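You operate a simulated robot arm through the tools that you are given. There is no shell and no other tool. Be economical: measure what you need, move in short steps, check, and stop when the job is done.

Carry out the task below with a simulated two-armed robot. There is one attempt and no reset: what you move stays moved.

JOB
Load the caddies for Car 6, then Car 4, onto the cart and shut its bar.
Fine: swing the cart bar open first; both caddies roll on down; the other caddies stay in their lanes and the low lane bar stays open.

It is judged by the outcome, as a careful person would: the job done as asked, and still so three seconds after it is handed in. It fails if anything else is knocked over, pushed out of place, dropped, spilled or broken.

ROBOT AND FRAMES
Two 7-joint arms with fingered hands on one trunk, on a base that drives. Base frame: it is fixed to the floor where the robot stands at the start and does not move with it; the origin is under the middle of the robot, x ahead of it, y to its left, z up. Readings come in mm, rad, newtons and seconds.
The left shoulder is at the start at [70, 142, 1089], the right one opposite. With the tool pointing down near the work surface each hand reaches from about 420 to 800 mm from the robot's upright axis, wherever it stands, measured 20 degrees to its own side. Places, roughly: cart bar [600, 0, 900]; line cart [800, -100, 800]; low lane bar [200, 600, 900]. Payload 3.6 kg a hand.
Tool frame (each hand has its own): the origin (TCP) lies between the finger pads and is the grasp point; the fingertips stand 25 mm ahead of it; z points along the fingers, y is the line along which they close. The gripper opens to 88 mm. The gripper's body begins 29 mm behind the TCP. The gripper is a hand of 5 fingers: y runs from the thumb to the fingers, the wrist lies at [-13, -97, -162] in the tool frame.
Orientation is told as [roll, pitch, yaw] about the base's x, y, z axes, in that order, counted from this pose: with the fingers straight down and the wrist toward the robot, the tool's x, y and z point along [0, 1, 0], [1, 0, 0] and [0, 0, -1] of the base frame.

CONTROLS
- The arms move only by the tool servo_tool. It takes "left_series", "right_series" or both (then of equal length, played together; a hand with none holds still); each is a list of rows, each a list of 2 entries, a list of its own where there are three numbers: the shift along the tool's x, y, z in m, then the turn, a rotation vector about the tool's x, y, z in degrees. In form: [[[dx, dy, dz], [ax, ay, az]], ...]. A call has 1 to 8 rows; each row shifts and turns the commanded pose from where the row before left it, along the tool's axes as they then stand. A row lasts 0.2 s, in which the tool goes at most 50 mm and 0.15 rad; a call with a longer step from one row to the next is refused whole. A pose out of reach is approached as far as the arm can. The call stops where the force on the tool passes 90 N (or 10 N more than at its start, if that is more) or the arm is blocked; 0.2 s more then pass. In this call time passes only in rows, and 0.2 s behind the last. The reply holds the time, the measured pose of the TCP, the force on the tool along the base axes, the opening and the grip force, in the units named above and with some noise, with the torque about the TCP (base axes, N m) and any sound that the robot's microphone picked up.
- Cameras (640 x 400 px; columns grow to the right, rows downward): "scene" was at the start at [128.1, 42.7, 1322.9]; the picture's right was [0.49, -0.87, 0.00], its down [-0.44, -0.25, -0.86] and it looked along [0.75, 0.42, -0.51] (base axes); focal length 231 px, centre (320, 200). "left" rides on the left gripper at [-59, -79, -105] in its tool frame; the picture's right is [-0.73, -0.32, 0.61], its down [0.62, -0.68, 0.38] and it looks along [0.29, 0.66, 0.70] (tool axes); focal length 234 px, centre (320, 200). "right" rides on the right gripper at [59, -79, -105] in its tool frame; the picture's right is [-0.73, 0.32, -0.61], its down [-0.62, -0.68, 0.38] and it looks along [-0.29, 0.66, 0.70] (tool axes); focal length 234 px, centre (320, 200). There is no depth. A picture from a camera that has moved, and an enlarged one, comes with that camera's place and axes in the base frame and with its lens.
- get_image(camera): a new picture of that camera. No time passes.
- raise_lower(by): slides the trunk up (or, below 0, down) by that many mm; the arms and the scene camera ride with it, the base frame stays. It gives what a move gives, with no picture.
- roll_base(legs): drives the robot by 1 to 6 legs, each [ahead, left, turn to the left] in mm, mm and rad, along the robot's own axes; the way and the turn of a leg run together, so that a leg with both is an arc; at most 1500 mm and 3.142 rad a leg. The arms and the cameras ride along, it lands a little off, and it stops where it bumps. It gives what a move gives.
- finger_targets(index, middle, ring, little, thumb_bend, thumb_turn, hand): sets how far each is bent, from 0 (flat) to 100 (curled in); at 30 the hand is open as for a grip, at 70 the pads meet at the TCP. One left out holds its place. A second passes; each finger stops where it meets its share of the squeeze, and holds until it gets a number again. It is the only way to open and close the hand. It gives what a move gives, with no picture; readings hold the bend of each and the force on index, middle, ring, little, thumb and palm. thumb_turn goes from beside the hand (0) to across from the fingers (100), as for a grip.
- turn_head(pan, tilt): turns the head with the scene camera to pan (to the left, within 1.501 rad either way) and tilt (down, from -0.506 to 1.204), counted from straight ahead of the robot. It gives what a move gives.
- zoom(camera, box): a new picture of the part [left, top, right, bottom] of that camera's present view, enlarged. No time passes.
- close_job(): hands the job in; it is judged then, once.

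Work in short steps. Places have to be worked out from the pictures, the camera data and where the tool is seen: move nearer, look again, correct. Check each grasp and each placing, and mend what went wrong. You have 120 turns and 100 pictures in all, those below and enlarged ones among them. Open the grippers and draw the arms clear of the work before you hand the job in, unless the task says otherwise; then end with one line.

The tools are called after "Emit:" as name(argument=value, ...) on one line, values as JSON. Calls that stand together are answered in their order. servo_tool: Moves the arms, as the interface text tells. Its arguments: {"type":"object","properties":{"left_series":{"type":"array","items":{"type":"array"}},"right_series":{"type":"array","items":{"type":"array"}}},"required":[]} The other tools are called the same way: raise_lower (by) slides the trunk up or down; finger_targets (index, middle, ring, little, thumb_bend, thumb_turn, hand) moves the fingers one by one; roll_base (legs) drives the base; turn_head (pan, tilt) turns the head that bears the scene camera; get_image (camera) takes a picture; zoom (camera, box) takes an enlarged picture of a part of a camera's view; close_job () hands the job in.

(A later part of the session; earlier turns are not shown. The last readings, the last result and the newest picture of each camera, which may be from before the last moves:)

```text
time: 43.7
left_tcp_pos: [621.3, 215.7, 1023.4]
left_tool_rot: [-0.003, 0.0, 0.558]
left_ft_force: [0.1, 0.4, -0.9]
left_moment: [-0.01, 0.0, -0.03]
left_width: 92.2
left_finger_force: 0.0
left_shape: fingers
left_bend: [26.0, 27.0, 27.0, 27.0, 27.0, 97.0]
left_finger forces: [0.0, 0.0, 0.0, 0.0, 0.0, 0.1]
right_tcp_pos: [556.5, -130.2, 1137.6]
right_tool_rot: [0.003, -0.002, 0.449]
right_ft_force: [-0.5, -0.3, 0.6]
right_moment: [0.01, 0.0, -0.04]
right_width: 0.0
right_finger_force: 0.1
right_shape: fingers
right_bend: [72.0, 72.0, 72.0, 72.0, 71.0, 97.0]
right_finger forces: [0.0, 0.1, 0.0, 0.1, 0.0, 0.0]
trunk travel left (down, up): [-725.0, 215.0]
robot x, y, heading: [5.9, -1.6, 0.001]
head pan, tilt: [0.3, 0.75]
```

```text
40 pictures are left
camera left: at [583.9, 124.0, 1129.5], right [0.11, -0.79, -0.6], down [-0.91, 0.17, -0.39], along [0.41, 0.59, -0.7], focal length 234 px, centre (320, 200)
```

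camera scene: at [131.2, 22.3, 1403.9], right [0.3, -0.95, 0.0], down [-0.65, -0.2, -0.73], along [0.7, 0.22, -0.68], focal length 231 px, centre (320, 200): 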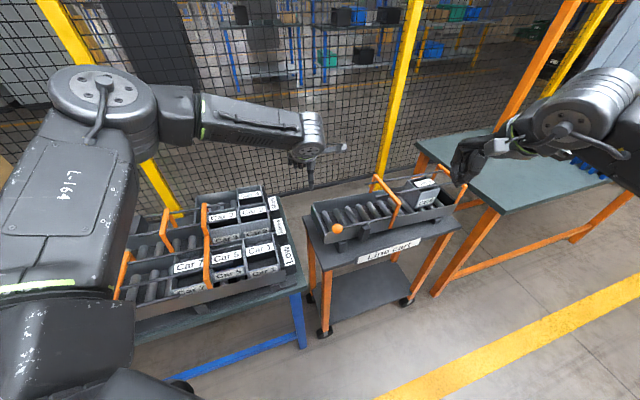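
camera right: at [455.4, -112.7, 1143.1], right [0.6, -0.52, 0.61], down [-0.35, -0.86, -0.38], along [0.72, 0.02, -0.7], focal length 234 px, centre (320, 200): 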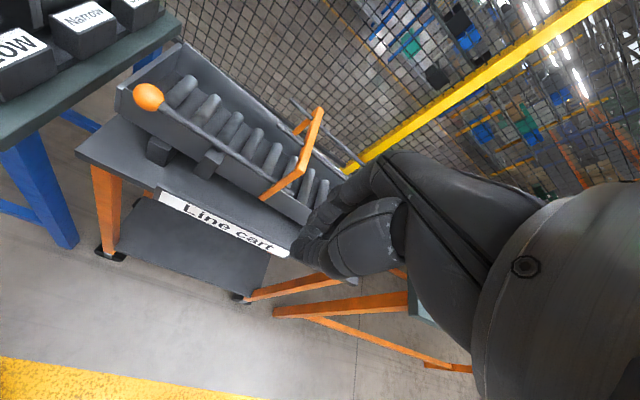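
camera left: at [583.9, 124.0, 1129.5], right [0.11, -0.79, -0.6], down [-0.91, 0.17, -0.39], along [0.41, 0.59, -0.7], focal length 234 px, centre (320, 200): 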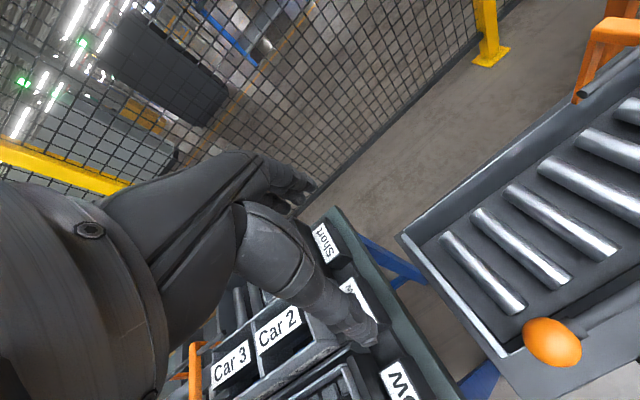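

Car 6 has rolled to the bottom of the cart. Now I zoom into the lanes.

Emit:
zoom(camera="scene", box=[150, 170, 310, 300])

Emit:
zoom(camera="scene", box=[205, 175, 295, 245])

```text
3.08 times, centred on (230, 235) of scene
camera zoom: at [131.2, 22.3, 1403.9], right [0.3, -0.95, 0.0], down [-0.65, -0.2, -0.73], along [0.7, 0.22, -0.68], focal length 712 px, centre (597, 92)
```

zoom: 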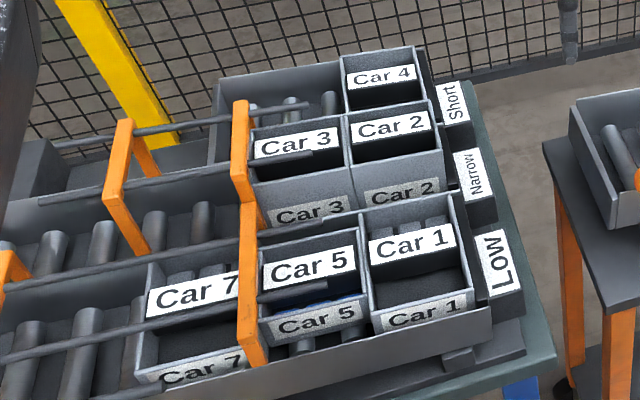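

```text
5.71 times, centred on (250, 210) of scene
camera zoom: at [131.2, 22.3, 1403.9], right [0.3, -0.95, 0.0], down [-0.65, -0.2, -0.73], along [0.7, 0.22, -0.68], focal length 1322 px, centre (720, 143)
```

zoom: 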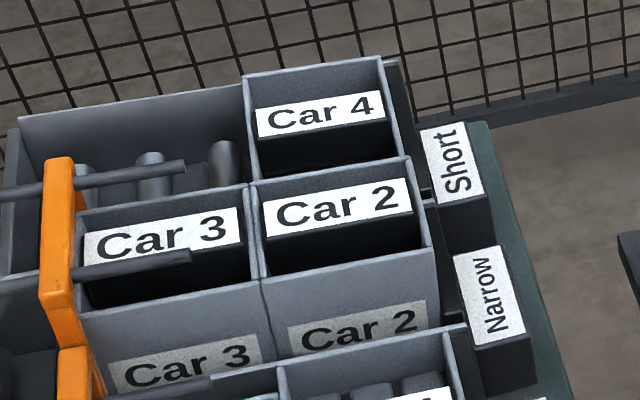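

Cars 2 and 3 simply rolled forward within their lane. Car 4 is about 111 × 83 mm with its top near z 868, and the space behind it is free, so I plan to pinch its back wall: thumb outside behind, index and middle inside. That needs a hand yaw of about -55°; I move over and turn to find out what is reachable.

Emit:
servo_tool(left_series=[[[0.0376, 0.0092, 0], [0, 0, 0]], [[0.0376, 0.0092, 0], [0, 0, 0]], [[0.0376, 0.0092, 0], [0, 0, 0]], [[0.0376, 0.0092, 0], [0, 0, 0]], [[0.0376, 0.0092, 0], [0, 0, 0]], [[0, 0, -0.02], [0, 0, 8.4]], [[0, 0, -0.02], [0, 0, 8.4]], [[0, 0, 0], [0, 0, 8.4]]])

Emit:
servo_tool(left_series=[[[0, 0, 0], [0, 0, 8.4]], [[0, 0, 0], [0, 0, 8.4]], [[0, 0, 0], [0, 0, 8.4]], [[0, 0, 0], [0, 0, 8.4]], [[0, 0, 0], [0, 0, 8.4]], [[0, 0, 0], [0, 0, 8.4]], [[0, 0, 0], [0, 0, 8.4]]])

```text
time: 45.5
left_tcp_pos: [558.7, 398.6, 1063.5]
left_tool_rot: [-0.006, 0.0, 0.116]
left_ft_force: [0.9, -0.5, -0.2]
left_moment: [0.0, 0.0, 0.0]
left_width: 92.2
left_finger_force: 0.0
left_shape: fingers
left_bend: [26.0, 27.0, 27.0, 27.0, 27.0, 97.0]
left_finger forces: [0.0, 0.0, 0.0, 0.0, 0.1, 0.0]
right_tcp_pos: [555.1, -129.0, 1138.2]
right_tool_rot: [0.001, -0.001, 0.449]
right_ft_force: [-0.4, 0.9, -0.6]
right_moment: [0.01, -0.03, -0.03]
right_width: 0.1
right_finger_force: 0.0
right_shape: fingers
right_bend: [72.0, 72.0, 72.0, 72.0, 71.0, 97.0]
right_finger forces: [0.0, 0.1, 0.1, 0.1, 0.0, 0.0]
trunk travel left (down, up): [-725.0, 215.0]
robot x, y, heading: [4.1, -1.6, 0.004]
head pan, tilt: [0.3, 0.75]
```

```text
time: 47.1
left_tcp_pos: [559.4, 401.5, 1063.7]
left_tool_rot: [-0.001, -0.006, -0.912]
left_ft_force: [-1.6, -0.3, -0.3]
left_moment: [0.01, 0.04, 0.0]
left_width: 92.2
left_finger_force: 0.0
left_shape: fingers
left_bend: [26.0, 27.0, 27.0, 27.0, 27.0, 97.0]
left_finger forces: [0.0, 0.0, 0.0, 0.1, 0.0, 0.0]
right_tcp_pos: [556.0, -129.5, 1137.7]
right_tool_rot: [0.0, 0.001, 0.447]
right_ft_force: [0.6, 0.7, -0.2]
right_moment: [0.0, 0.01, 0.0]
right_width: 0.1
right_finger_force: 0.0
right_shape: fingers
right_bend: [72.0, 72.0, 72.0, 72.0, 71.0, 97.0]
right_finger forces: [0.0, 0.0, 0.1, 0.0, 0.0, 0.0]
trunk travel left (down, up): [-725.0, 215.0]
robot x, y, heading: [-0.4, 2.5, 0.0]
head pan, tilt: [0.3, 0.75]
```

It reached yaw -0.91 without trouble. I look at Car 4 from here.

Emit:
get_image(camera="left")

Emit:
turn_head(pan=0.6, tilt=0.75)

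Emit:
get_image(camera="scene")

```text
37 pictures are left
camera left: at [464.0, 426.9, 1168.2], right [-0.77, -0.19, -0.61], down [0.08, 0.92, -0.39], along [0.63, -0.34, -0.69], focal length 234 px, centre (320, 200)
```

left: 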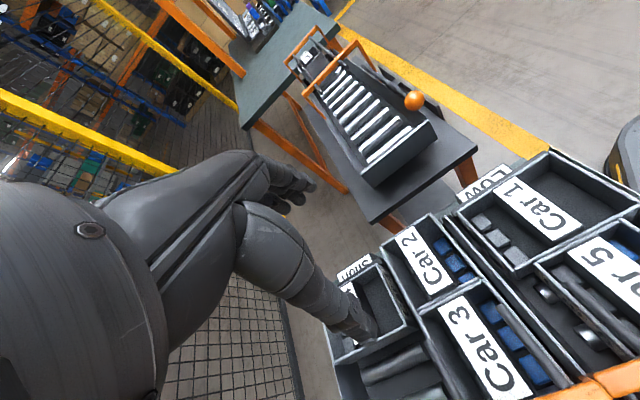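

```text
time: 47.9
left_tcp_pos: [559.9, 400.4, 1062.3]
left_tool_rot: [0.0, -0.005, -0.908]
left_ft_force: [-0.5, 0.8, -0.4]
left_moment: [-0.01, 0.0, -0.01]
left_width: 92.2
left_finger_force: 0.0
left_shape: fingers
left_bend: [26.0, 27.0, 27.0, 27.0, 27.0, 97.0]
left_finger forces: [0.0, 0.1, 0.0, 0.0, 0.0, 0.0]
right_tcp_pos: [555.0, -129.8, 1137.6]
right_tool_rot: [0.0, 0.001, 0.449]
right_ft_force: [-0.2, -0.5, 0.7]
right_moment: [0.01, 0.01, 0.01]
right_width: 0.1
right_finger_force: 0.1
right_shape: fingers
right_bend: [72.0, 72.0, 72.0, 72.0, 71.0, 97.0]
right_finger forces: [0.0, 0.0, 0.0, 0.0, 0.0, 0.0]
trunk travel left (down, up): [-725.0, 215.0]
robot x, y, heading: [2.6, 3.8, 0.005]
head pan, tilt: [0.6, 0.75]
```

```text
36 pictures are left
camera scene: at [119.5, 45.7, 1404.0], right [0.57, -0.82, 0.0], down [-0.56, -0.39, -0.73], along [0.6, 0.41, -0.68], focal length 231 px, centre (320, 200)
```

scene: 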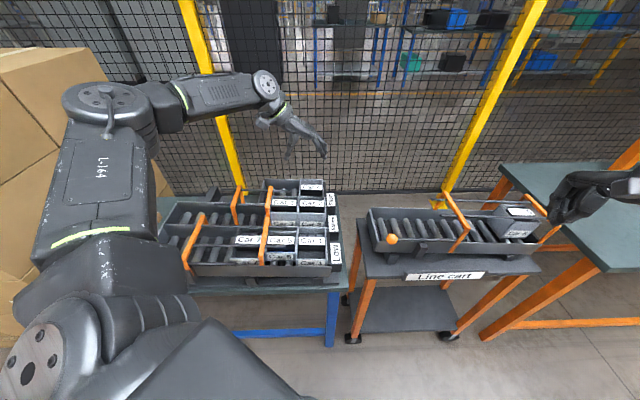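

Emit:
zoom(camera="left", box=[310, 230, 450, 400])

Emit:
zoom(camera="scene", box=[250, 160, 350, 240])

```text
2.35 times, centred on (380, 315) of left
camera zoom: at [463.4, 426.6, 1168.6], right [-0.77, -0.2, -0.61], down [0.07, 0.92, -0.39], along [0.64, -0.34, -0.69], focal length 551 px, centre (179, -71)
```

zoom: 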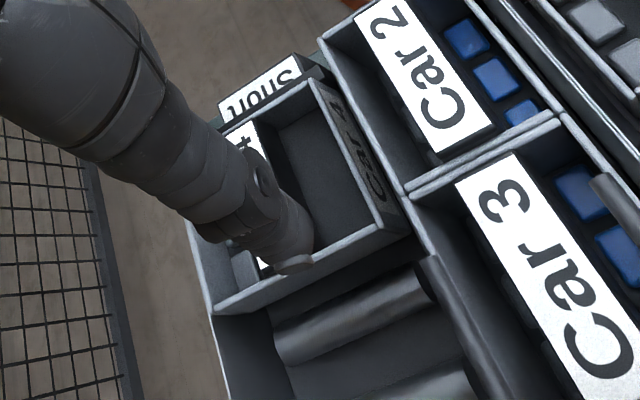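

```text
5.00 times, centred on (300, 200) of scene
camera zoom: at [119.5, 45.7, 1404.0], right [0.57, -0.82, 0.0], down [-0.56, -0.39, -0.73], along [0.6, 0.41, -0.68], focal length 1157 px, centre (420, 200)
```

zoom: 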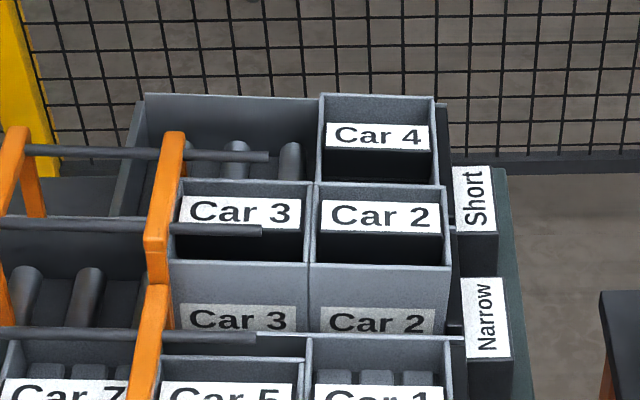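

Car 4's near half is empty inside, and its near-back top corner averages to about (562, 441). I curl the ring and little fingers out of the way, turn to yaw -54°, and move above the back wall 24 mm from that corner.

Emit:
finger_targets(hand="left", index=28, middle=28, ring=100, little=100, thumb_bend=30)

Emit:
servo_tool(left_series=[[[0.025, -0.016, 0], [0, 0, 1.9]], [[0.025, -0.016, 0.02], [0, 0, 0]], [[0, 0, 0.04], [0, 0, 0]], [[0, 0, 0.04], [0, 0, 0]], [[0, 0, 0.03], [0, 0, 0]]])

Emit:
get_image(camera="left")

Emit:
zoom(camera="scene", box=[250, 140, 350, 220])

```text
time: 48.9
left_tcp_pos: [560.2, 400.1, 1062.4]
left_tool_rot: [-0.001, -0.006, -0.909]
left_ft_force: [0.5, 0.0, 0.3]
left_moment: [-0.02, -0.02, -0.02]
left_width: 87.9
left_finger_force: 0.0
left_shape: fingers
left_bend: [28.0, 28.0, 100.0, 100.0, 30.0, 97.0]
left_finger forces: [0.0, 0.0, 0.0, 0.0, 0.1, 0.0]
right_tcp_pos: [556.4, -129.1, 1137.8]
right_tool_rot: [0.0, 0.001, 0.448]
right_ft_force: [0.0, 0.1, -0.2]
right_moment: [0.01, -0.03, -0.01]
right_width: 0.2
right_finger_force: 0.0
right_shape: fingers
right_bend: [72.0, 72.0, 72.0, 72.0, 71.0, 97.0]
right_finger forces: [0.0, 0.0, 0.0, 0.0, 0.0, 0.1]
trunk travel left (down, up): [-725.0, 215.0]
robot x, y, heading: [0.9, -0.9, 0.008]
head pan, tilt: [0.6, 0.75]
```

```text
time: 50.1
left_tcp_pos: [548.3, 440.0, 953.4]
left_tool_rot: [0.002, -0.003, -0.94]
left_ft_force: [-0.2, 0.0, 1.0]
left_moment: [0.02, 0.02, -0.02]
left_width: 87.7
left_finger_force: 0.1
left_shape: fingers
left_bend: [28.0, 28.0, 100.0, 100.0, 30.0, 97.0]
left_finger forces: [0.0, 0.0, 0.1, 0.1, 0.0, 0.1]
left hand out of reach, approached as far as the arm can: row 3, 4, 5
right_tcp_pos: [555.0, -129.1, 1139.0]
right_tool_rot: [0.002, -0.001, 0.449]
right_ft_force: [-0.2, -0.1, -0.1]
right_moment: [0.03, -0.01, 0.0]
right_width: 0.2
right_finger_force: 0.2
right_shape: fingers
right_bend: [72.0, 72.0, 72.0, 72.0, 71.0, 97.0]
right_finger forces: [0.0, 0.1, 0.1, 0.0, 0.0, 0.0]
trunk travel left (down, up): [-725.0, 215.0]
robot x, y, heading: [0.9, 2.7, -0.001]
head pan, tilt: [0.6, 0.75]
```

```text
33 pictures are left
camera left: at [453.3, 468.7, 1059.0], right [-0.77, -0.17, -0.61], down [0.1, 0.92, -0.38], along [0.62, -0.36, -0.69], focal length 234 px, centre (320, 200)
```

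left: 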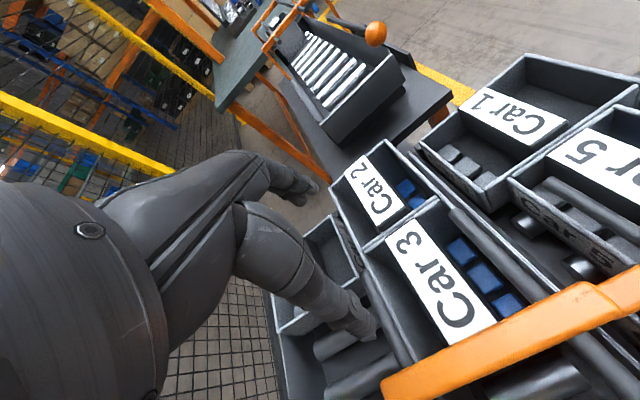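

```text
5.00 times, centred on (300, 180) of scene
camera zoom: at [119.9, 45.7, 1403.9], right [0.57, -0.82, 0.0], down [-0.56, -0.39, -0.73], along [0.6, 0.41, -0.68], focal length 1157 px, centre (420, 300)
```

zoom: 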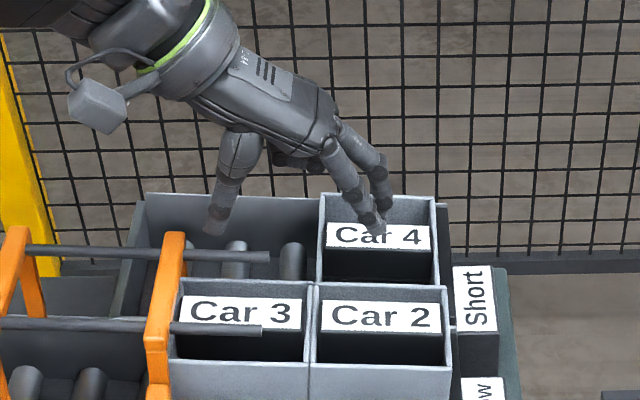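

The scene view shows thumb and two fingers well, but the arm is at its reach limit. I drive the base the missing 33 mm ahead and 15 mm left.

Emit:
roll_base(legs=[[36, 15, 0]])

Emit:
raise_lower(by=-35)

Emit:
zoom(camera="scene", box=[240, 130, 340, 210])

Emit:
get_image(camera="left")

```text
time: 51.0
left_tcp_pos: [580.9, 453.2, 956.1]
left_tool_rot: [0.004, -0.005, -0.942]
left_ft_force: [0.0, -0.5, -0.4]
left_moment: [-0.02, -0.05, -0.02]
left_width: 87.8
left_finger_force: 0.0
left_shape: fingers
left_bend: [28.0, 28.0, 100.0, 100.0, 30.0, 97.0]
left_finger forces: [0.0, 0.1, 0.0, 0.1, 0.1, 0.0]
right_tcp_pos: [586.8, -117.2, 1139.5]
right_tool_rot: [0.001, -0.005, 0.449]
right_ft_force: [0.3, 0.5, 0.1]
right_moment: [0.03, 0.0, -0.02]
right_width: 0.0
right_finger_force: 0.2
right_shape: fingers
right_bend: [72.0, 72.0, 72.0, 72.0, 71.0, 97.0]
right_finger forces: [0.1, 0.1, 0.0, 0.1, 0.0, 0.0]
trunk travel left (down, up): [-725.0, 215.0]
robot x, y, heading: [39.4, 13.3, 0.002]
head pan, tilt: [0.6, 0.75]
```

```text
time: 51.8
left_tcp_pos: [583.6, 455.9, 918.5]
left_tool_rot: [0.002, -0.004, -0.942]
left_ft_force: [0.0, 0.6, 0.5]
left_moment: [-0.01, 0.02, -0.01]
left_width: 87.6
left_finger_force: 0.1
left_shape: fingers
left_bend: [28.0, 28.0, 100.0, 100.0, 30.0, 97.0]
left_finger forces: [0.0, 0.0, 0.0, 0.0, 0.1, 0.1]
right_tcp_pos: [591.7, -114.6, 1102.9]
right_tool_rot: [0.001, 0.001, 0.449]
right_ft_force: [-0.9, 1.2, 0.1]
right_moment: [-0.02, -0.01, 0.01]
right_width: 0.0
right_finger_force: 0.1
right_shape: fingers
right_bend: [72.0, 72.0, 72.0, 72.0, 71.0, 97.0]
right_finger forces: [0.0, 0.0, 0.0, 0.1, 0.0, 0.1]
trunk travel left (down, up): [-690.0, 250.0]
robot x, y, heading: [35.9, 15.0, -0.001]
head pan, tilt: [0.6, 0.75]
```

```text
5.00 times, centred on (290, 170) of scene
camera zoom: at [156.0, 61.2, 1368.8], right [0.57, -0.82, 0.0], down [-0.56, -0.39, -0.73], along [0.6, 0.41, -0.68], focal length 1157 px, centre (470, 350)
```

zoom: 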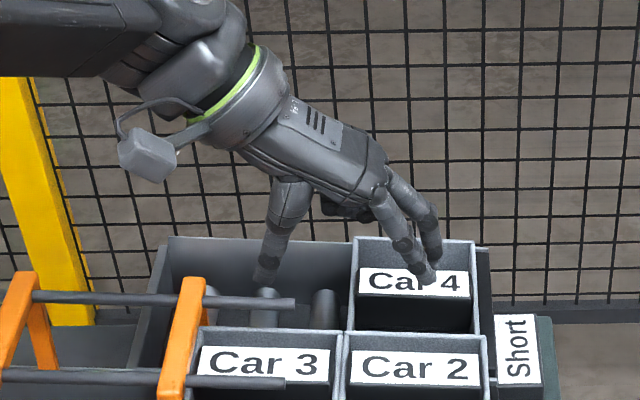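

```text
30 pictures are left
camera left: at [489.4, 484.0, 1024.0], right [-0.77, -0.17, -0.61], down [0.1, 0.92, -0.39], along [0.62, -0.36, -0.69], focal length 234 px, centre (320, 200)
```

left: 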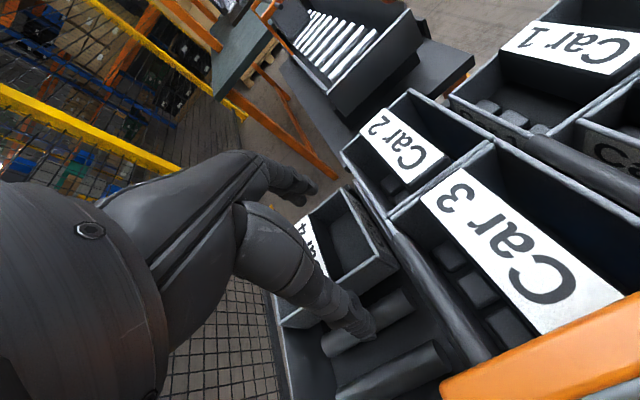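

By projection, the index tip will land about 23 mm inside the near wall and the middle short of the card, with the back wall midway between thumb and fingers. I lower with the trunk.

Emit:
raise_lower(by=-35)

Emit:
raise_lower(by=-17)

Emit:
zoom(camera="scene", box=[240, 110, 340, 190])

```text
time: 52.5
left_tcp_pos: [585.2, 453.9, 883.6]
left_tool_rot: [0.002, -0.004, -0.941]
left_ft_force: [0.7, -0.7, 0.9]
left_moment: [0.01, 0.01, 0.01]
left_width: 87.7
left_finger_force: 0.1
left_shape: fingers
left_bend: [28.0, 28.0, 100.0, 100.0, 30.0, 97.0]
left_finger forces: [0.0, 0.0, 0.1, 0.1, 0.0, 0.0]
right_tcp_pos: [589.9, -114.6, 1068.4]
right_tool_rot: [0.002, -0.003, 0.448]
right_ft_force: [-0.3, 0.7, -0.4]
right_moment: [0.01, -0.01, 0.0]
right_width: 0.2
right_finger_force: 0.2
right_shape: fingers
right_bend: [72.0, 72.0, 72.0, 72.0, 71.0, 97.0]
right_finger forces: [0.1, 0.1, 0.0, 0.1, 0.0, 0.0]
trunk travel left (down, up): [-655.0, 285.0]
robot x, y, heading: [36.0, 14.6, 0.002]
head pan, tilt: [0.6, 0.75]
```

```text
time: 53.2
left_tcp_pos: [584.7, 454.4, 866.5]
left_tool_rot: [0.002, -0.006, -0.941]
left_ft_force: [0.4, 0.7, 0.0]
left_moment: [-0.01, -0.03, 0.06]
left_width: 87.9
left_finger_force: 0.4
left_shape: fingers
left_bend: [28.0, 28.0, 100.0, 100.0, 30.0, 97.0]
left_finger forces: [0.8, 0.0, 0.1, 0.0, 0.0, 0.0]
right_tcp_pos: [590.8, -114.5, 1050.8]
right_tool_rot: [0.0, -0.002, 0.45]
right_ft_force: [-0.3, -0.2, -0.2]
right_moment: [-0.03, 0.03, -0.02]
right_width: 0.1
right_finger_force: 0.0
right_shape: fingers
right_bend: [72.0, 72.0, 72.0, 72.0, 71.0, 97.0]
right_finger forces: [0.0, 0.1, 0.0, 0.1, 0.0, 0.0]
trunk travel left (down, up): [-638.0, 302.0]
robot x, y, heading: [35.9, 17.0, -0.002]
head pan, tilt: [0.6, 0.75]
```

```text
5.00 times, centred on (290, 150) of scene
camera zoom: at [155.0, 60.7, 1316.9], right [0.57, -0.82, 0.0], down [-0.56, -0.39, -0.73], along [0.6, 0.41, -0.68], focal length 1157 px, centre (470, 450)
```

zoom: 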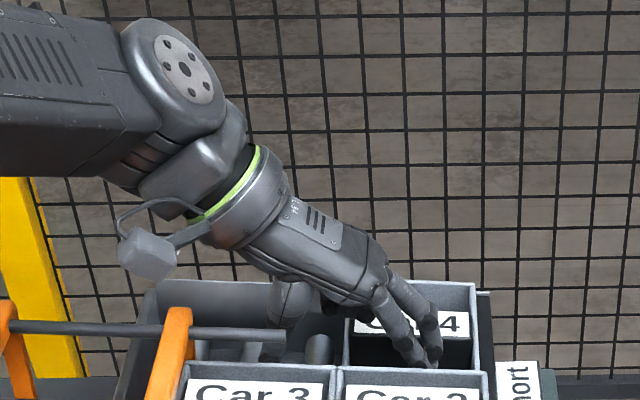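

The fingers are inside and the thumb is behind the wall, with almost no contact. I close on the wall.

Emit:
raise_lower(by=-5)

Emit:
finger_targets(hand="left", index=72, middle=72, thumb_bend=72)

Emit:
zoom(camera="scene", box=[240, 110, 340, 190])

Emit:
get_image(camera="left")

```text
time: 53.7
left_tcp_pos: [584.0, 453.6, 861.5]
left_tool_rot: [0.001, -0.005, -0.942]
left_ft_force: [1.9, 0.5, 1.3]
left_moment: [-0.05, -0.06, 0.07]
left_width: 88.0
left_finger_force: 0.5
left_shape: fingers
left_bend: [28.0, 28.0, 100.0, 100.0, 30.0, 97.0]
left_finger forces: [1.6, 0.1, 0.1, 0.0, 0.1, 0.1]
right_tcp_pos: [590.8, -115.2, 1045.9]
right_tool_rot: [0.0, -0.001, 0.449]
right_ft_force: [-0.9, -1.0, 0.6]
right_moment: [0.03, 0.01, 0.02]
right_width: 0.0
right_finger_force: 0.0
right_shape: fingers
right_bend: [72.0, 72.0, 72.0, 72.0, 71.0, 97.0]
right_finger forces: [0.0, 0.1, 0.0, 0.0, 0.1, 0.1]
trunk travel left (down, up): [-633.0, 307.0]
robot x, y, heading: [38.3, 16.5, 0.0]
head pan, tilt: [0.6, 0.75]
```

```text
time: 54.7
left_tcp_pos: [584.3, 454.6, 861.7]
left_tool_rot: [0.001, -0.003, -0.94]
left_ft_force: [-0.5, -0.4, 0.0]
left_moment: [0.02, 0.05, -0.02]
left_width: 0.0
left_finger_force: 3.2
left_shape: fingers
left_bend: [71.0, 71.0, 100.0, 100.0, 69.0, 97.0]
left_finger forces: [2.0, 1.4, 0.1, 0.0, 2.8, 0.0]
right_tcp_pos: [590.2, -113.7, 1045.7]
right_tool_rot: [-0.001, -0.002, 0.448]
right_ft_force: [0.1, -0.7, 0.0]
right_moment: [0.01, -0.02, 0.0]
right_width: 0.0
right_finger_force: 0.1
right_shape: fingers
right_bend: [72.0, 72.0, 72.0, 72.0, 71.0, 97.0]
right_finger forces: [0.0, 0.0, 0.0, 0.0, 0.0, 0.0]
trunk travel left (down, up): [-633.0, 307.0]
robot x, y, heading: [35.7, 14.9, 0.002]
head pan, tilt: [0.6, 0.75]
```

```text
5.00 times, centred on (290, 150) of scene
camera zoom: at [155.6, 61.0, 1311.9], right [0.57, -0.82, 0.0], down [-0.56, -0.39, -0.73], along [0.6, 0.41, -0.68], focal length 1157 px, centre (470, 450)
```

zoom: 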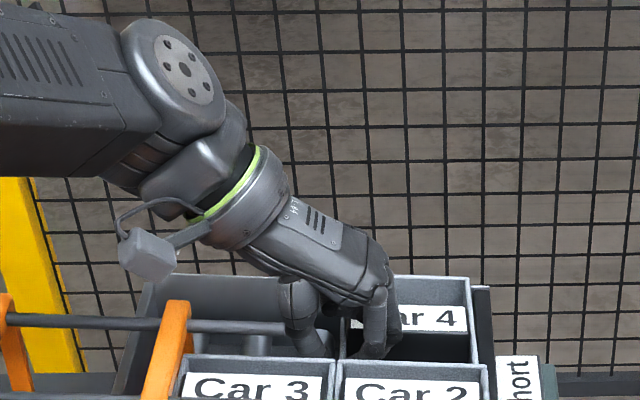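

```text
27 pictures are left
camera left: at [489.1, 483.9, 967.2], right [-0.77, -0.17, -0.61], down [0.1, 0.92, -0.39], along [0.62, -0.36, -0.69], focal length 234 px, centre (320, 200)
```

left: 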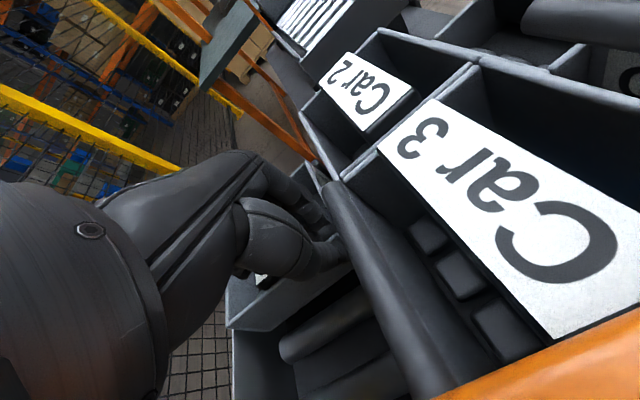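

The wall is between the pads (bends ~70, contact on index, middle and thumb). I squeeze harder and try a small lift.

Emit:
finger_targets(hand="left", index=98, middle=98, thumb_bend=100)

Emit:
raise_lower(by=10)

Emit:
zoom(camera="scene", box=[240, 110, 340, 190])

```text
time: 55.7
left_tcp_pos: [584.2, 454.7, 860.6]
left_tool_rot: [-0.001, -0.003, -0.94]
left_ft_force: [1.3, 2.2, -0.6]
left_moment: [0.07, 0.05, -0.11]
left_width: 0.0
left_finger_force: 28.8
left_shape: fingers
left_bend: [77.0, 76.0, 100.0, 100.0, 72.0, 96.0]
left_finger forces: [16.2, 13.7, 0.0, 0.0, 27.8, 0.0]
right_tcp_pos: [591.7, -114.0, 1045.8]
right_tool_rot: [0.0, 0.0, 0.448]
right_ft_force: [0.5, -0.6, -0.9]
right_moment: [0.02, -0.01, 0.02]
right_width: 0.0
right_finger_force: 0.1
right_shape: fingers
right_bend: [72.0, 72.0, 72.0, 72.0, 71.0, 97.0]
right_finger forces: [0.1, 0.1, 0.1, 0.1, 0.0, 0.0]
trunk travel left (down, up): [-633.0, 307.0]
robot x, y, heading: [37.0, 17.0, -0.001]
head pan, tilt: [0.6, 0.75]
```

```text
time: 56.3
left_tcp_pos: [584.1, 455.4, 872.3]
left_tool_rot: [0.003, -0.003, -0.941]
left_ft_force: [3.4, 2.1, 0.4]
left_moment: [0.08, 0.05, -0.14]
left_width: 0.0
left_finger_force: 30.8
left_shape: fingers
left_bend: [77.0, 76.0, 100.0, 100.0, 73.0, 96.0]
left_finger forces: [18.5, 13.8, 0.0, 0.1, 28.9, 0.0]
right_tcp_pos: [591.7, -114.1, 1056.2]
right_tool_rot: [0.0, 0.001, 0.448]
right_ft_force: [0.5, 0.1, 0.3]
right_moment: [0.03, -0.04, 0.02]
right_width: 0.0
right_finger_force: 0.1
right_shape: fingers
right_bend: [72.0, 72.0, 72.0, 72.0, 71.0, 97.0]
right_finger forces: [0.2, 0.0, 0.0, 0.0, 0.0, 0.1]
trunk travel left (down, up): [-643.0, 297.0]
robot x, y, heading: [33.8, 14.8, 0.007]
head pan, tilt: [0.6, 0.75]
```

```text
5.00 times, centred on (290, 150) of scene
camera zoom: at [156.4, 61.2, 1321.9], right [0.57, -0.82, 0.0], down [-0.56, -0.39, -0.73], along [0.6, 0.41, -0.68], focal length 1157 px, centre (470, 450)
```

zoom: 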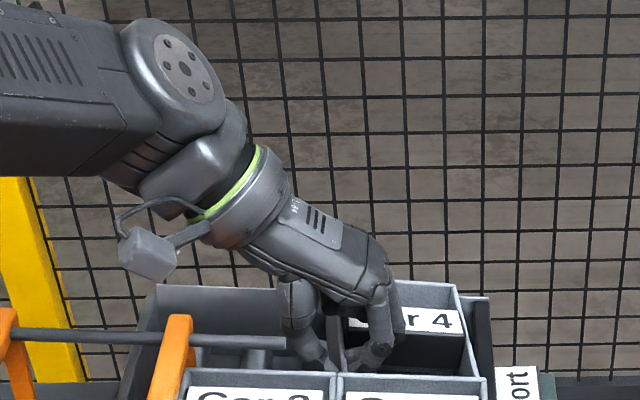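

The box appears to have shifted slightly with the hand. I lift a further 10 mm and check the load.

Emit:
raise_lower(by=12)

Emit:
zoom(camera="scene", box=[240, 110, 340, 190])

Emit:
zoom(camera="left", box=[200, 140, 400, 400])

```text
time: 56.9
left_tcp_pos: [584.7, 454.4, 883.2]
left_tool_rot: [0.002, -0.003, -0.942]
left_ft_force: [-3.1, -2.0, -2.1]
left_moment: [-0.01, 0.22, -0.09]
left_width: 0.0
left_finger_force: 28.0
left_shape: fingers
left_bend: [77.0, 76.0, 100.0, 100.0, 75.0, 95.0]
left_finger forces: [19.3, 10.6, 0.0, 0.1, 26.4, 0.0]
right_tcp_pos: [591.7, -115.1, 1067.7]
right_tool_rot: [-0.001, 0.0, 0.447]
right_ft_force: [-0.8, -0.2, -0.3]
right_moment: [0.02, -0.01, -0.03]
right_width: 0.0
right_finger_force: 0.1
right_shape: fingers
right_bend: [72.0, 72.0, 72.0, 72.0, 71.0, 97.0]
right_finger forces: [0.0, 0.1, 0.1, 0.0, 0.1, 0.1]
trunk travel left (down, up): [-655.0, 285.0]
robot x, y, heading: [39.1, 12.6, 0.004]
head pan, tilt: [0.6, 0.75]
```

```text
5.00 times, centred on (290, 150) of scene
camera zoom: at [155.1, 60.6, 1334.0], right [0.57, -0.82, 0.0], down [-0.56, -0.39, -0.73], along [0.6, 0.41, -0.68], focal length 1157 px, centre (470, 450)
```

zoom: 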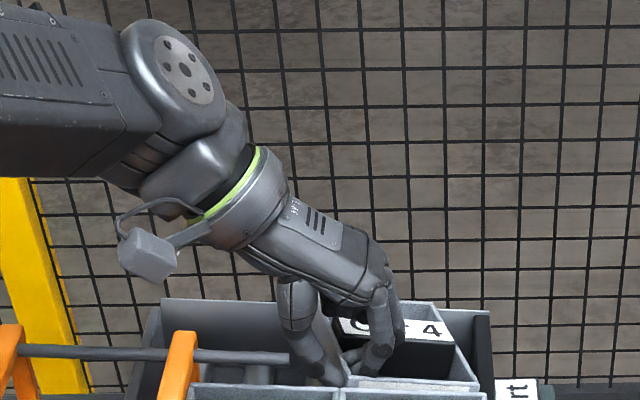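

```text
1.54 times, centred on (300, 270) of left
camera zoom: at [488.6, 483.6, 989.5], right [-0.78, -0.17, -0.61], down [0.1, 0.92, -0.39], along [0.62, -0.36, -0.69], focal length 360 px, centre (351, 92)
```

zoom: 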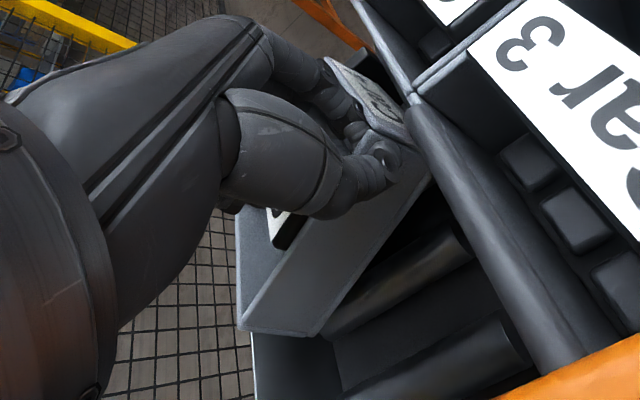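

The caddy is rolling about the pinch, with its far side low, because its centre of mass is off to that side. The grip carries about 0.18 N·m, so I lift a bit more to learn whether it hangs firmly; if so, I can level it by rolling the hand.

Emit:
raise_lower(by=12)

Emit:
zoom(camera="scene", box=[240, 110, 340, 190])

```text
time: 57.5
left_tcp_pos: [585.5, 454.5, 896.0]
left_tool_rot: [0.0, -0.004, -0.94]
left_ft_force: [-1.6, -1.0, -3.0]
left_moment: [-0.08, 0.21, -0.08]
left_width: 0.1
left_finger_force: 26.3
left_shape: fingers
left_bend: [77.0, 76.0, 100.0, 100.0, 76.0, 93.0]
left_finger forces: [20.4, 9.2, 0.1, 0.1, 24.3, 0.0]
right_tcp_pos: [592.0, -115.9, 1079.4]
right_tool_rot: [0.0, 0.0, 0.449]
right_ft_force: [0.6, -0.7, 0.1]
right_moment: [0.0, 0.02, -0.02]
right_width: 0.0
right_finger_force: 0.1
right_shape: fingers
right_bend: [72.0, 72.0, 72.0, 72.0, 71.0, 97.0]
right_finger forces: [0.0, 0.1, 0.0, 0.0, 0.0, 0.0]
trunk travel left (down, up): [-667.0, 273.0]
robot x, y, heading: [36.2, 16.1, 0.005]
head pan, tilt: [0.6, 0.75]
```

```text
5.00 times, centred on (290, 150) of scene
camera zoom: at [155.6, 61.0, 1345.9], right [0.57, -0.82, 0.0], down [-0.56, -0.39, -0.73], along [0.6, 0.41, -0.68], focal length 1157 px, centre (470, 450)
```

zoom: 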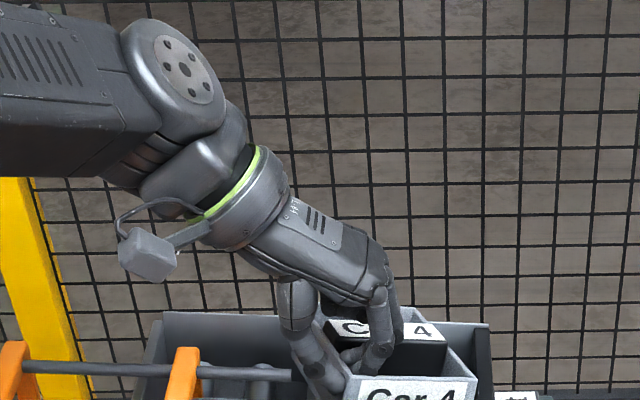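

The load is now about 3 N and the near side is clear while the far side hangs low. I roll the hand about the tool y axis (far side up) to level the caddy.

Emit:
servo_tool(left_series=[[[0, 0, 0], [0, 7, 0]], [[0, 0, 0], [0, 7, 0]], [[0, 0, 0], [0, 7, 0]]])

Emit:
zoom(camera="scene", box=[240, 110, 340, 190])

```text
time: 58.3
left_tcp_pos: [583.8, 453.9, 896.6]
left_tool_rot: [0.372, -0.006, -0.94]
left_ft_force: [-4.2, 1.7, 1.2]
left_moment: [0.04, 0.16, -0.08]
left_width: 0.2
left_finger_force: 21.9
left_shape: fingers
left_bend: [76.0, 80.0, 100.0, 100.0, 79.0, 92.0]
left_finger forces: [22.4, 0.0, 0.0, 0.1, 22.5, 0.0]
right_tcp_pos: [589.9, -115.6, 1080.4]
right_tool_rot: [0.0, -0.001, 0.448]
right_ft_force: [0.4, -0.7, -0.7]
right_moment: [0.01, 0.01, -0.02]
right_width: 0.1
right_finger_force: 0.2
right_shape: fingers
right_bend: [72.0, 72.0, 72.0, 72.0, 71.0, 97.0]
right_finger forces: [0.0, 0.0, 0.0, 0.0, 0.2, 0.1]
trunk travel left (down, up): [-667.0, 273.0]
robot x, y, heading: [39.5, 17.9, 0.002]
head pan, tilt: [0.6, 0.75]
```

```text
5.00 times, centred on (290, 150) of scene
camera zoom: at [153.9, 60.7, 1346.1], right [0.57, -0.82, 0.0], down [-0.56, -0.39, -0.73], along [0.6, 0.41, -0.68], focal length 1157 px, centre (470, 450)
```

zoom: 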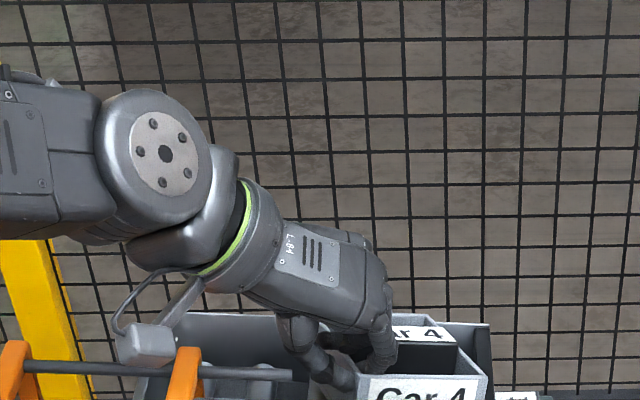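

The pinch slipped (the middle finger lost the wall) and the box would not level, so this two-finger grip is too weak. I roll back, set Car 4 down in its lane and release.

Emit:
servo_tool(left_series=[[[0, 0, 0], [0, -7, 0]], [[0, 0, 0.005], [0, -7, 0]], [[0, 0, 0.005], [0, -7, 0]]])

Emit:
raise_lower(by=-18)

Emit:
finger_targets(hand="left", index=60, middle=60, thumb_bend=60)

Emit:
zoom(camera="scene", box=[240, 110, 340, 190])

```text
time: 59.1
left_tcp_pos: [582.1, 452.7, 890.0]
left_tool_rot: [0.002, -0.001, -0.94]
left_ft_force: [1.0, 1.0, -1.6]
left_moment: [0.11, -0.02, -0.05]
left_width: 0.0
left_finger_force: 19.7
left_shape: fingers
left_bend: [76.0, 80.0, 100.0, 100.0, 79.0, 92.0]
left_finger forces: [19.8, 0.1, 0.1, 0.1, 20.0, 0.0]
left hand out of reach, approached as far as the arm can: row 3
right_tcp_pos: [591.7, -115.6, 1080.5]
right_tool_rot: [0.0, 0.0, 0.448]
right_ft_force: [0.0, 0.0, -1.0]
right_moment: [0.01, -0.02, -0.04]
right_width: 0.0
right_finger_force: 0.0
right_shape: fingers
right_bend: [72.0, 72.0, 72.0, 72.0, 71.0, 97.0]
right_finger forces: [0.0, 0.1, 0.0, 0.1, 0.1, 0.0]
trunk travel left (down, up): [-667.0, 273.0]
robot x, y, heading: [35.9, 16.5, 0.001]
head pan, tilt: [0.6, 0.75]
```

```text
time: 59.8
left_tcp_pos: [580.3, 453.3, 880.7]
left_tool_rot: [0.018, -0.01, -0.936]
left_ft_force: [9.3, 21.4, 63.3]
left_moment: [-0.41, 0.24, -0.11]
left_width: 0.3
left_finger_force: 49.2
left_shape: fingers
left_bend: [78.0, 81.0, 100.0, 100.0, 80.0, 91.0]
left_finger forces: [46.3, 13.3, 0.0, 0.1, 40.0, 0.1]
right_tcp_pos: [585.5, -116.7, 1066.6]
right_tool_rot: [0.0, -0.008, 0.45]
right_ft_force: [-0.2, -0.6, 0.2]
right_moment: [-0.02, 0.01, -0.01]
right_width: 0.3
right_finger_force: 0.2
right_shape: fingers
right_bend: [72.0, 72.0, 72.0, 72.0, 71.0, 97.0]
right_finger forces: [0.0, 0.2, 0.1, 0.0, 0.0, 0.0]
trunk travel left (down, up): [-649.0, 291.0]
robot x, y, heading: [38.2, 15.9, 0.004]
head pan, tilt: [0.6, 0.75]
```

```text
time: 60.8
left_tcp_pos: [579.8, 453.0, 871.5]
left_tool_rot: [0.003, -0.002, -0.941]
left_ft_force: [3.3, 5.6, 9.2]
left_moment: [0.04, 0.03, 0.1]
left_width: 16.2
left_finger_force: 8.1
left_shape: fingers
left_bend: [63.0, 91.0, 100.0, 100.0, 60.0, 97.0]
left_finger forces: [6.4, 9.7, 0.1, 0.0, 0.0, 0.0]
right_tcp_pos: [590.6, -115.7, 1061.9]
right_tool_rot: [-0.001, -0.002, 0.448]
right_ft_force: [0.3, 0.2, 0.1]
right_moment: [0.02, 0.0, 0.02]
right_width: 0.0
right_finger_force: 0.2
right_shape: fingers
right_bend: [72.0, 72.0, 72.0, 72.0, 71.0, 97.0]
right_finger forces: [0.0, 0.0, 0.0, 0.0, 0.0, 0.0]
trunk travel left (down, up): [-649.0, 291.0]
robot x, y, heading: [37.7, 19.6, 0.001]
head pan, tilt: [0.6, 0.75]
```

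```text
5.00 times, centred on (290, 150) of scene
camera zoom: at [154.4, 60.7, 1327.9], right [0.57, -0.82, 0.0], down [-0.56, -0.39, -0.73], along [0.6, 0.41, -0.68], focal length 1157 px, centre (470, 450)
```

zoom: 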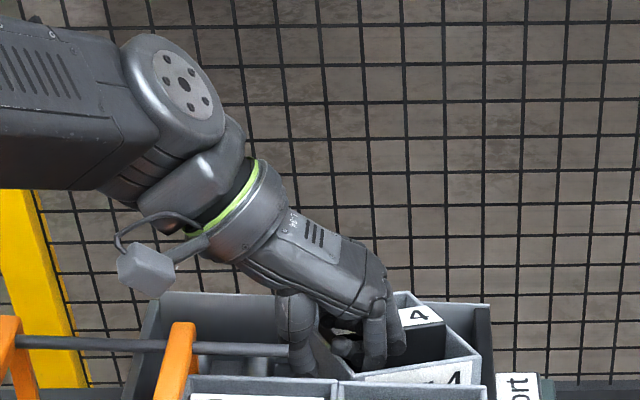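

The box is now skewed in its lane, so I must release gently. I open the thumb more, then rise in small steps so it can settle.

Emit:
finger_targets(hand="left", thumb_bend=40, index=72, middle=95)

Emit:
raise_lower(by=14)

Emit:
raise_lower(by=20)

Emit:
zoom(camera="scene", box=[240, 110, 340, 200])

```text
time: 61.8
left_tcp_pos: [581.7, 452.9, 872.1]
left_tool_rot: [0.004, -0.002, -0.939]
left_ft_force: [0.1, -0.5, -1.0]
left_moment: [-0.02, 0.0, 0.04]
left_width: 28.2
left_finger_force: 0.3
left_shape: fingers
left_bend: [72.0, 95.0, 100.0, 100.0, 40.0, 97.0]
left_finger forces: [1.0, 0.1, 0.0, 0.0, 0.0, 0.1]
right_tcp_pos: [590.6, -114.2, 1062.0]
right_tool_rot: [0.002, 0.0, 0.449]
right_ft_force: [0.6, 0.1, -0.1]
right_moment: [0.0, 0.02, -0.01]
right_width: 0.1
right_finger_force: 0.1
right_shape: fingers
right_bend: [72.0, 72.0, 72.0, 72.0, 71.0, 97.0]
right_finger forces: [0.0, 0.1, 0.0, 0.0, 0.0, 0.1]
trunk travel left (down, up): [-649.0, 291.0]
robot x, y, heading: [40.7, 18.1, 0.004]
head pan, tilt: [0.6, 0.75]
```

```text
time: 62.4
left_tcp_pos: [581.4, 453.7, 886.5]
left_tool_rot: [0.003, -0.003, -0.939]
left_ft_force: [0.5, -0.5, 0.5]
left_moment: [0.0, -0.03, 0.0]
left_width: 27.6
left_finger_force: 0.1
left_shape: fingers
left_bend: [72.0, 95.0, 100.0, 100.0, 40.0, 97.0]
left_finger forces: [0.7, 0.1, 0.1, 0.0, 0.0, 0.0]
right_tcp_pos: [591.5, -117.1, 1075.4]
right_tool_rot: [-0.001, 0.0, 0.448]
right_ft_force: [-0.3, -0.4, 0.5]
right_moment: [-0.04, -0.01, 0.04]
right_width: 0.0
right_finger_force: 0.1
right_shape: fingers
right_bend: [72.0, 72.0, 72.0, 72.0, 71.0, 97.0]
right_finger forces: [0.0, 0.0, 0.2, 0.1, 0.1, 0.0]
trunk travel left (down, up): [-663.0, 277.0]
robot x, y, heading: [34.5, 15.3, 0.003]
head pan, tilt: [0.6, 0.75]
```

```text
time: 63.0
left_tcp_pos: [581.1, 453.4, 905.2]
left_tool_rot: [0.003, -0.003, -0.939]
left_ft_force: [1.9, -0.2, 0.4]
left_moment: [0.03, 0.03, 0.03]
left_width: 26.6
left_finger_force: 0.2
left_shape: fingers
left_bend: [72.0, 95.0, 100.0, 100.0, 40.0, 97.0]
left_finger forces: [0.1, 0.0, 0.0, 0.0, 0.0, 0.0]
right_tcp_pos: [591.2, -114.8, 1095.5]
right_tool_rot: [0.0, 0.0, 0.448]
right_ft_force: [-0.5, 0.2, 0.0]
right_moment: [0.01, -0.02, 0.0]
right_width: 0.0
right_finger_force: 0.2
right_shape: fingers
right_bend: [72.0, 72.0, 72.0, 72.0, 71.0, 97.0]
right_finger forces: [0.0, 0.0, 0.0, 0.0, 0.0, 0.1]
trunk travel left (down, up): [-683.0, 257.0]
robot x, y, heading: [35.5, 13.6, -0.001]
head pan, tilt: [0.6, 0.75]
```

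```text
4.44 times, centred on (290, 155) of scene
camera zoom: at [155.7, 60.8, 1362.0], right [0.57, -0.82, 0.0], down [-0.56, -0.39, -0.73], along [0.6, 0.41, -0.68], focal length 1028 px, centre (453, 400)
```

zoom: 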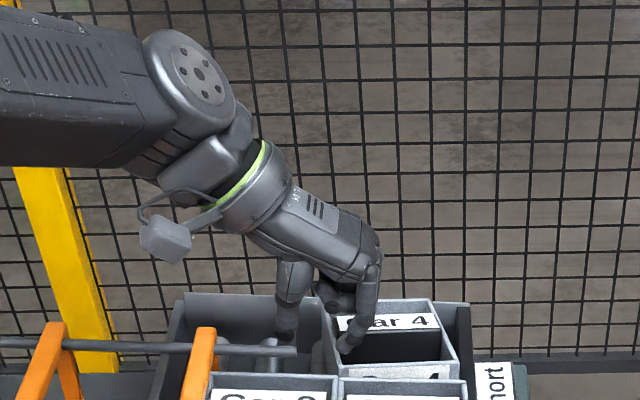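

Car 4 seems to be left resting tilted, near side up on the lane divider. I raise the hand well clear for a good view.

Emit:
raise_lower(by=110)

Emit:
zoom(camera="scene", box=[230, 150, 360, 250])

Emit:
zoom(camera="left", box=[250, 150, 500, 400])

```text
time: 64.5
left_tcp_pos: [580.4, 454.3, 1015.9]
left_tool_rot: [0.002, -0.002, -0.939]
left_ft_force: [0.2, -0.3, 1.0]
left_moment: [0.03, -0.03, -0.01]
left_width: 26.8
left_finger_force: 0.0
left_shape: fingers
left_bend: [72.0, 95.0, 100.0, 100.0, 40.0, 97.0]
left_finger forces: [0.0, 0.1, 0.1, 0.0, 0.1, 0.0]
right_tcp_pos: [590.7, -114.9, 1206.9]
right_tool_rot: [-0.001, 0.001, 0.448]
right_ft_force: [-0.2, -0.9, 0.3]
right_moment: [-0.01, 0.02, -0.01]
right_width: 0.0
right_finger_force: 0.0
right_shape: fingers
right_bend: [72.0, 72.0, 72.0, 72.0, 71.0, 97.0]
right_finger forces: [0.0, 0.1, 0.1, 0.0, 0.1, 0.0]
trunk travel left (down, up): [-793.0, 147.0]
robot x, y, heading: [37.4, 15.9, -0.002]
head pan, tilt: [0.6, 0.75]
```

```text
4.00 times, centred on (295, 200) of scene
camera zoom: at [155.5, 60.8, 1471.9], right [0.57, -0.82, 0.0], down [-0.56, -0.39, -0.73], along [0.6, 0.41, -0.68], focal length 926 px, centre (420, 200)
```

zoom: 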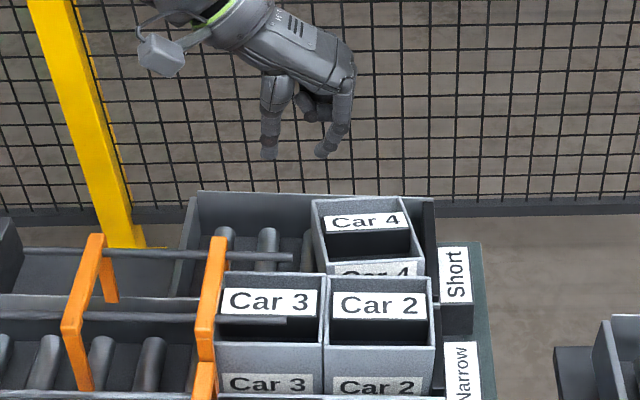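

```text
1.60 times, centred on (375, 275) of left
camera zoom: at [485.7, 482.3, 1121.2], right [-0.77, -0.17, -0.61], down [0.1, 0.92, -0.38], along [0.62, -0.36, -0.69], focal length 375 px, centre (232, 80)
```

zoom: 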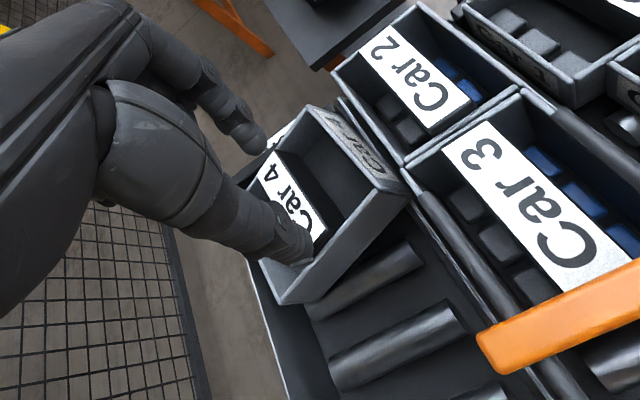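

Car 4 is now skewed, near side up on the divider, and it stays put with some gap between its front wall and the stop. That may allow a proper end-to-end grip across its 83 mm length, so I look closely at that gap.

Emit:
zoom(camera="scene", box=[295, 190, 350, 230])

```text
10.00 times, centred on (322, 210) of scene
camera zoom: at [155.5, 60.8, 1471.9], right [0.57, -0.82, 0.0], down [-0.56, -0.39, -0.73], along [0.6, 0.41, -0.68], focal length 2314 px, centre (295, 100)
```

zoom: 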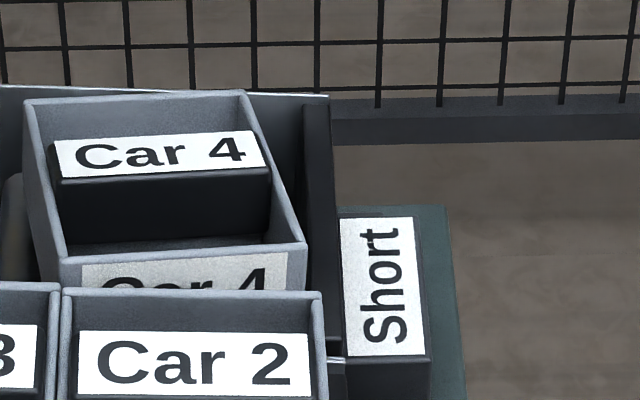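

The gap in front runs from about 3 mm at the near side to 23 mm at the far side, so thumb plus index and middle, set toward the far half (also nearer the centre of mass), can grip the caddy end to end. I open the hand, turn to the box's yaw and drive 50 mm ahead to get above it.

Emit:
finger_targets(hand="left", index=28, middle=28, thumb_bend=29)

Emit:
roll_base(legs=[[55, -3, 0]])

Emit:
servo_tool(left_series=[[[0, 0, 0.04], [0, 0, -6.5]], [[0, 0, 0.04], [0, 0, 0]]])

Emit:
zoom(camera="scene", box=[220, 140, 350, 240])

```text
time: 65.5
left_tcp_pos: [581.5, 453.0, 1016.2]
left_tool_rot: [0.003, -0.004, -0.939]
left_ft_force: [-0.2, 0.0, -1.4]
left_moment: [-0.04, -0.01, 0.01]
left_width: 88.3
left_finger_force: 0.0
left_shape: fingers
left_bend: [28.0, 28.0, 100.0, 100.0, 28.0, 97.0]
left_finger forces: [0.0, 0.0, 0.0, 0.1, 0.0, 0.0]
right_tcp_pos: [590.3, -114.5, 1206.9]
right_tool_rot: [0.001, 0.0, 0.449]
right_ft_force: [0.6, 0.4, 0.3]
right_moment: [-0.01, 0.0, -0.01]
right_width: 0.0
right_finger_force: 0.1
right_shape: fingers
right_bend: [72.0, 72.0, 72.0, 72.0, 71.0, 97.0]
right_finger forces: [0.1, 0.1, 0.0, 0.0, 0.1, 0.1]
trunk travel left (down, up): [-793.0, 147.0]
robot x, y, heading: [38.8, 17.9, 0.007]
head pan, tilt: [0.6, 0.75]
```

```text
time: 66.4
left_tcp_pos: [630.5, 452.3, 1018.7]
left_tool_rot: [0.008, -0.005, -0.94]
left_ft_force: [0.2, -0.4, -0.6]
left_moment: [-0.03, -0.03, -0.03]
left_width: 88.3
left_finger_force: 0.1
left_shape: fingers
left_bend: [28.0, 28.0, 100.0, 100.0, 28.0, 97.0]
left_finger forces: [0.1, 0.1, 0.1, 0.0, 0.0, 0.1]
right_tcp_pos: [640.7, -116.2, 1209.5]
right_tool_rot: [-0.002, -0.004, 0.45]
right_ft_force: [-0.4, 0.1, 0.0]
right_moment: [-0.01, -0.04, 0.0]
right_width: 0.0
right_finger_force: 0.1
right_shape: fingers
right_bend: [72.0, 72.0, 72.0, 72.0, 71.0, 97.0]
right_finger forces: [0.0, 0.0, 0.0, 0.0, 0.0, 0.1]
trunk travel left (down, up): [-793.0, 147.0]
robot x, y, heading: [91.9, 15.3, 0.006]
head pan, tilt: [0.6, 0.75]
```

```text
time: 67.0
left_tcp_pos: [605.3, 439.6, 965.3]
left_tool_rot: [0.007, -0.003, -0.824]
left_ft_force: [0.1, -0.2, -0.5]
left_moment: [0.02, -0.02, -0.05]
left_width: 88.3
left_finger_force: 0.1
left_shape: fingers
left_bend: [28.0, 28.0, 100.0, 100.0, 28.0, 97.0]
left_finger forces: [0.0, 0.1, 0.1, 0.0, 0.0, 0.0]
left hand out of reach, approached as far as the arm can: row 1, 2
right_tcp_pos: [644.3, -117.6, 1207.5]
right_tool_rot: [-0.003, -0.002, 0.447]
right_ft_force: [-0.2, -0.8, -0.5]
right_moment: [-0.04, 0.02, 0.02]
right_width: 0.0
right_finger_force: 0.1
right_shape: fingers
right_bend: [72.0, 72.0, 72.0, 72.0, 71.0, 97.0]
right_finger forces: [0.0, 0.0, 0.0, 0.0, 0.0, 0.1]
trunk travel left (down, up): [-793.0, 147.0]
robot x, y, heading: [88.8, 12.3, -0.002]
head pan, tilt: [0.6, 0.75]
```

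```text
4.00 times, centred on (285, 190) of scene
camera zoom: at [207.8, 58.3, 1472.2], right [0.57, -0.82, 0.0], down [-0.56, -0.39, -0.73], along [0.6, 0.41, -0.68], focal length 926 px, centre (460, 240)
```

zoom: 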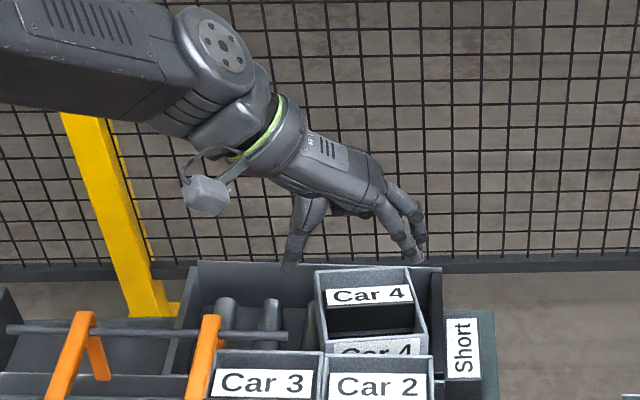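

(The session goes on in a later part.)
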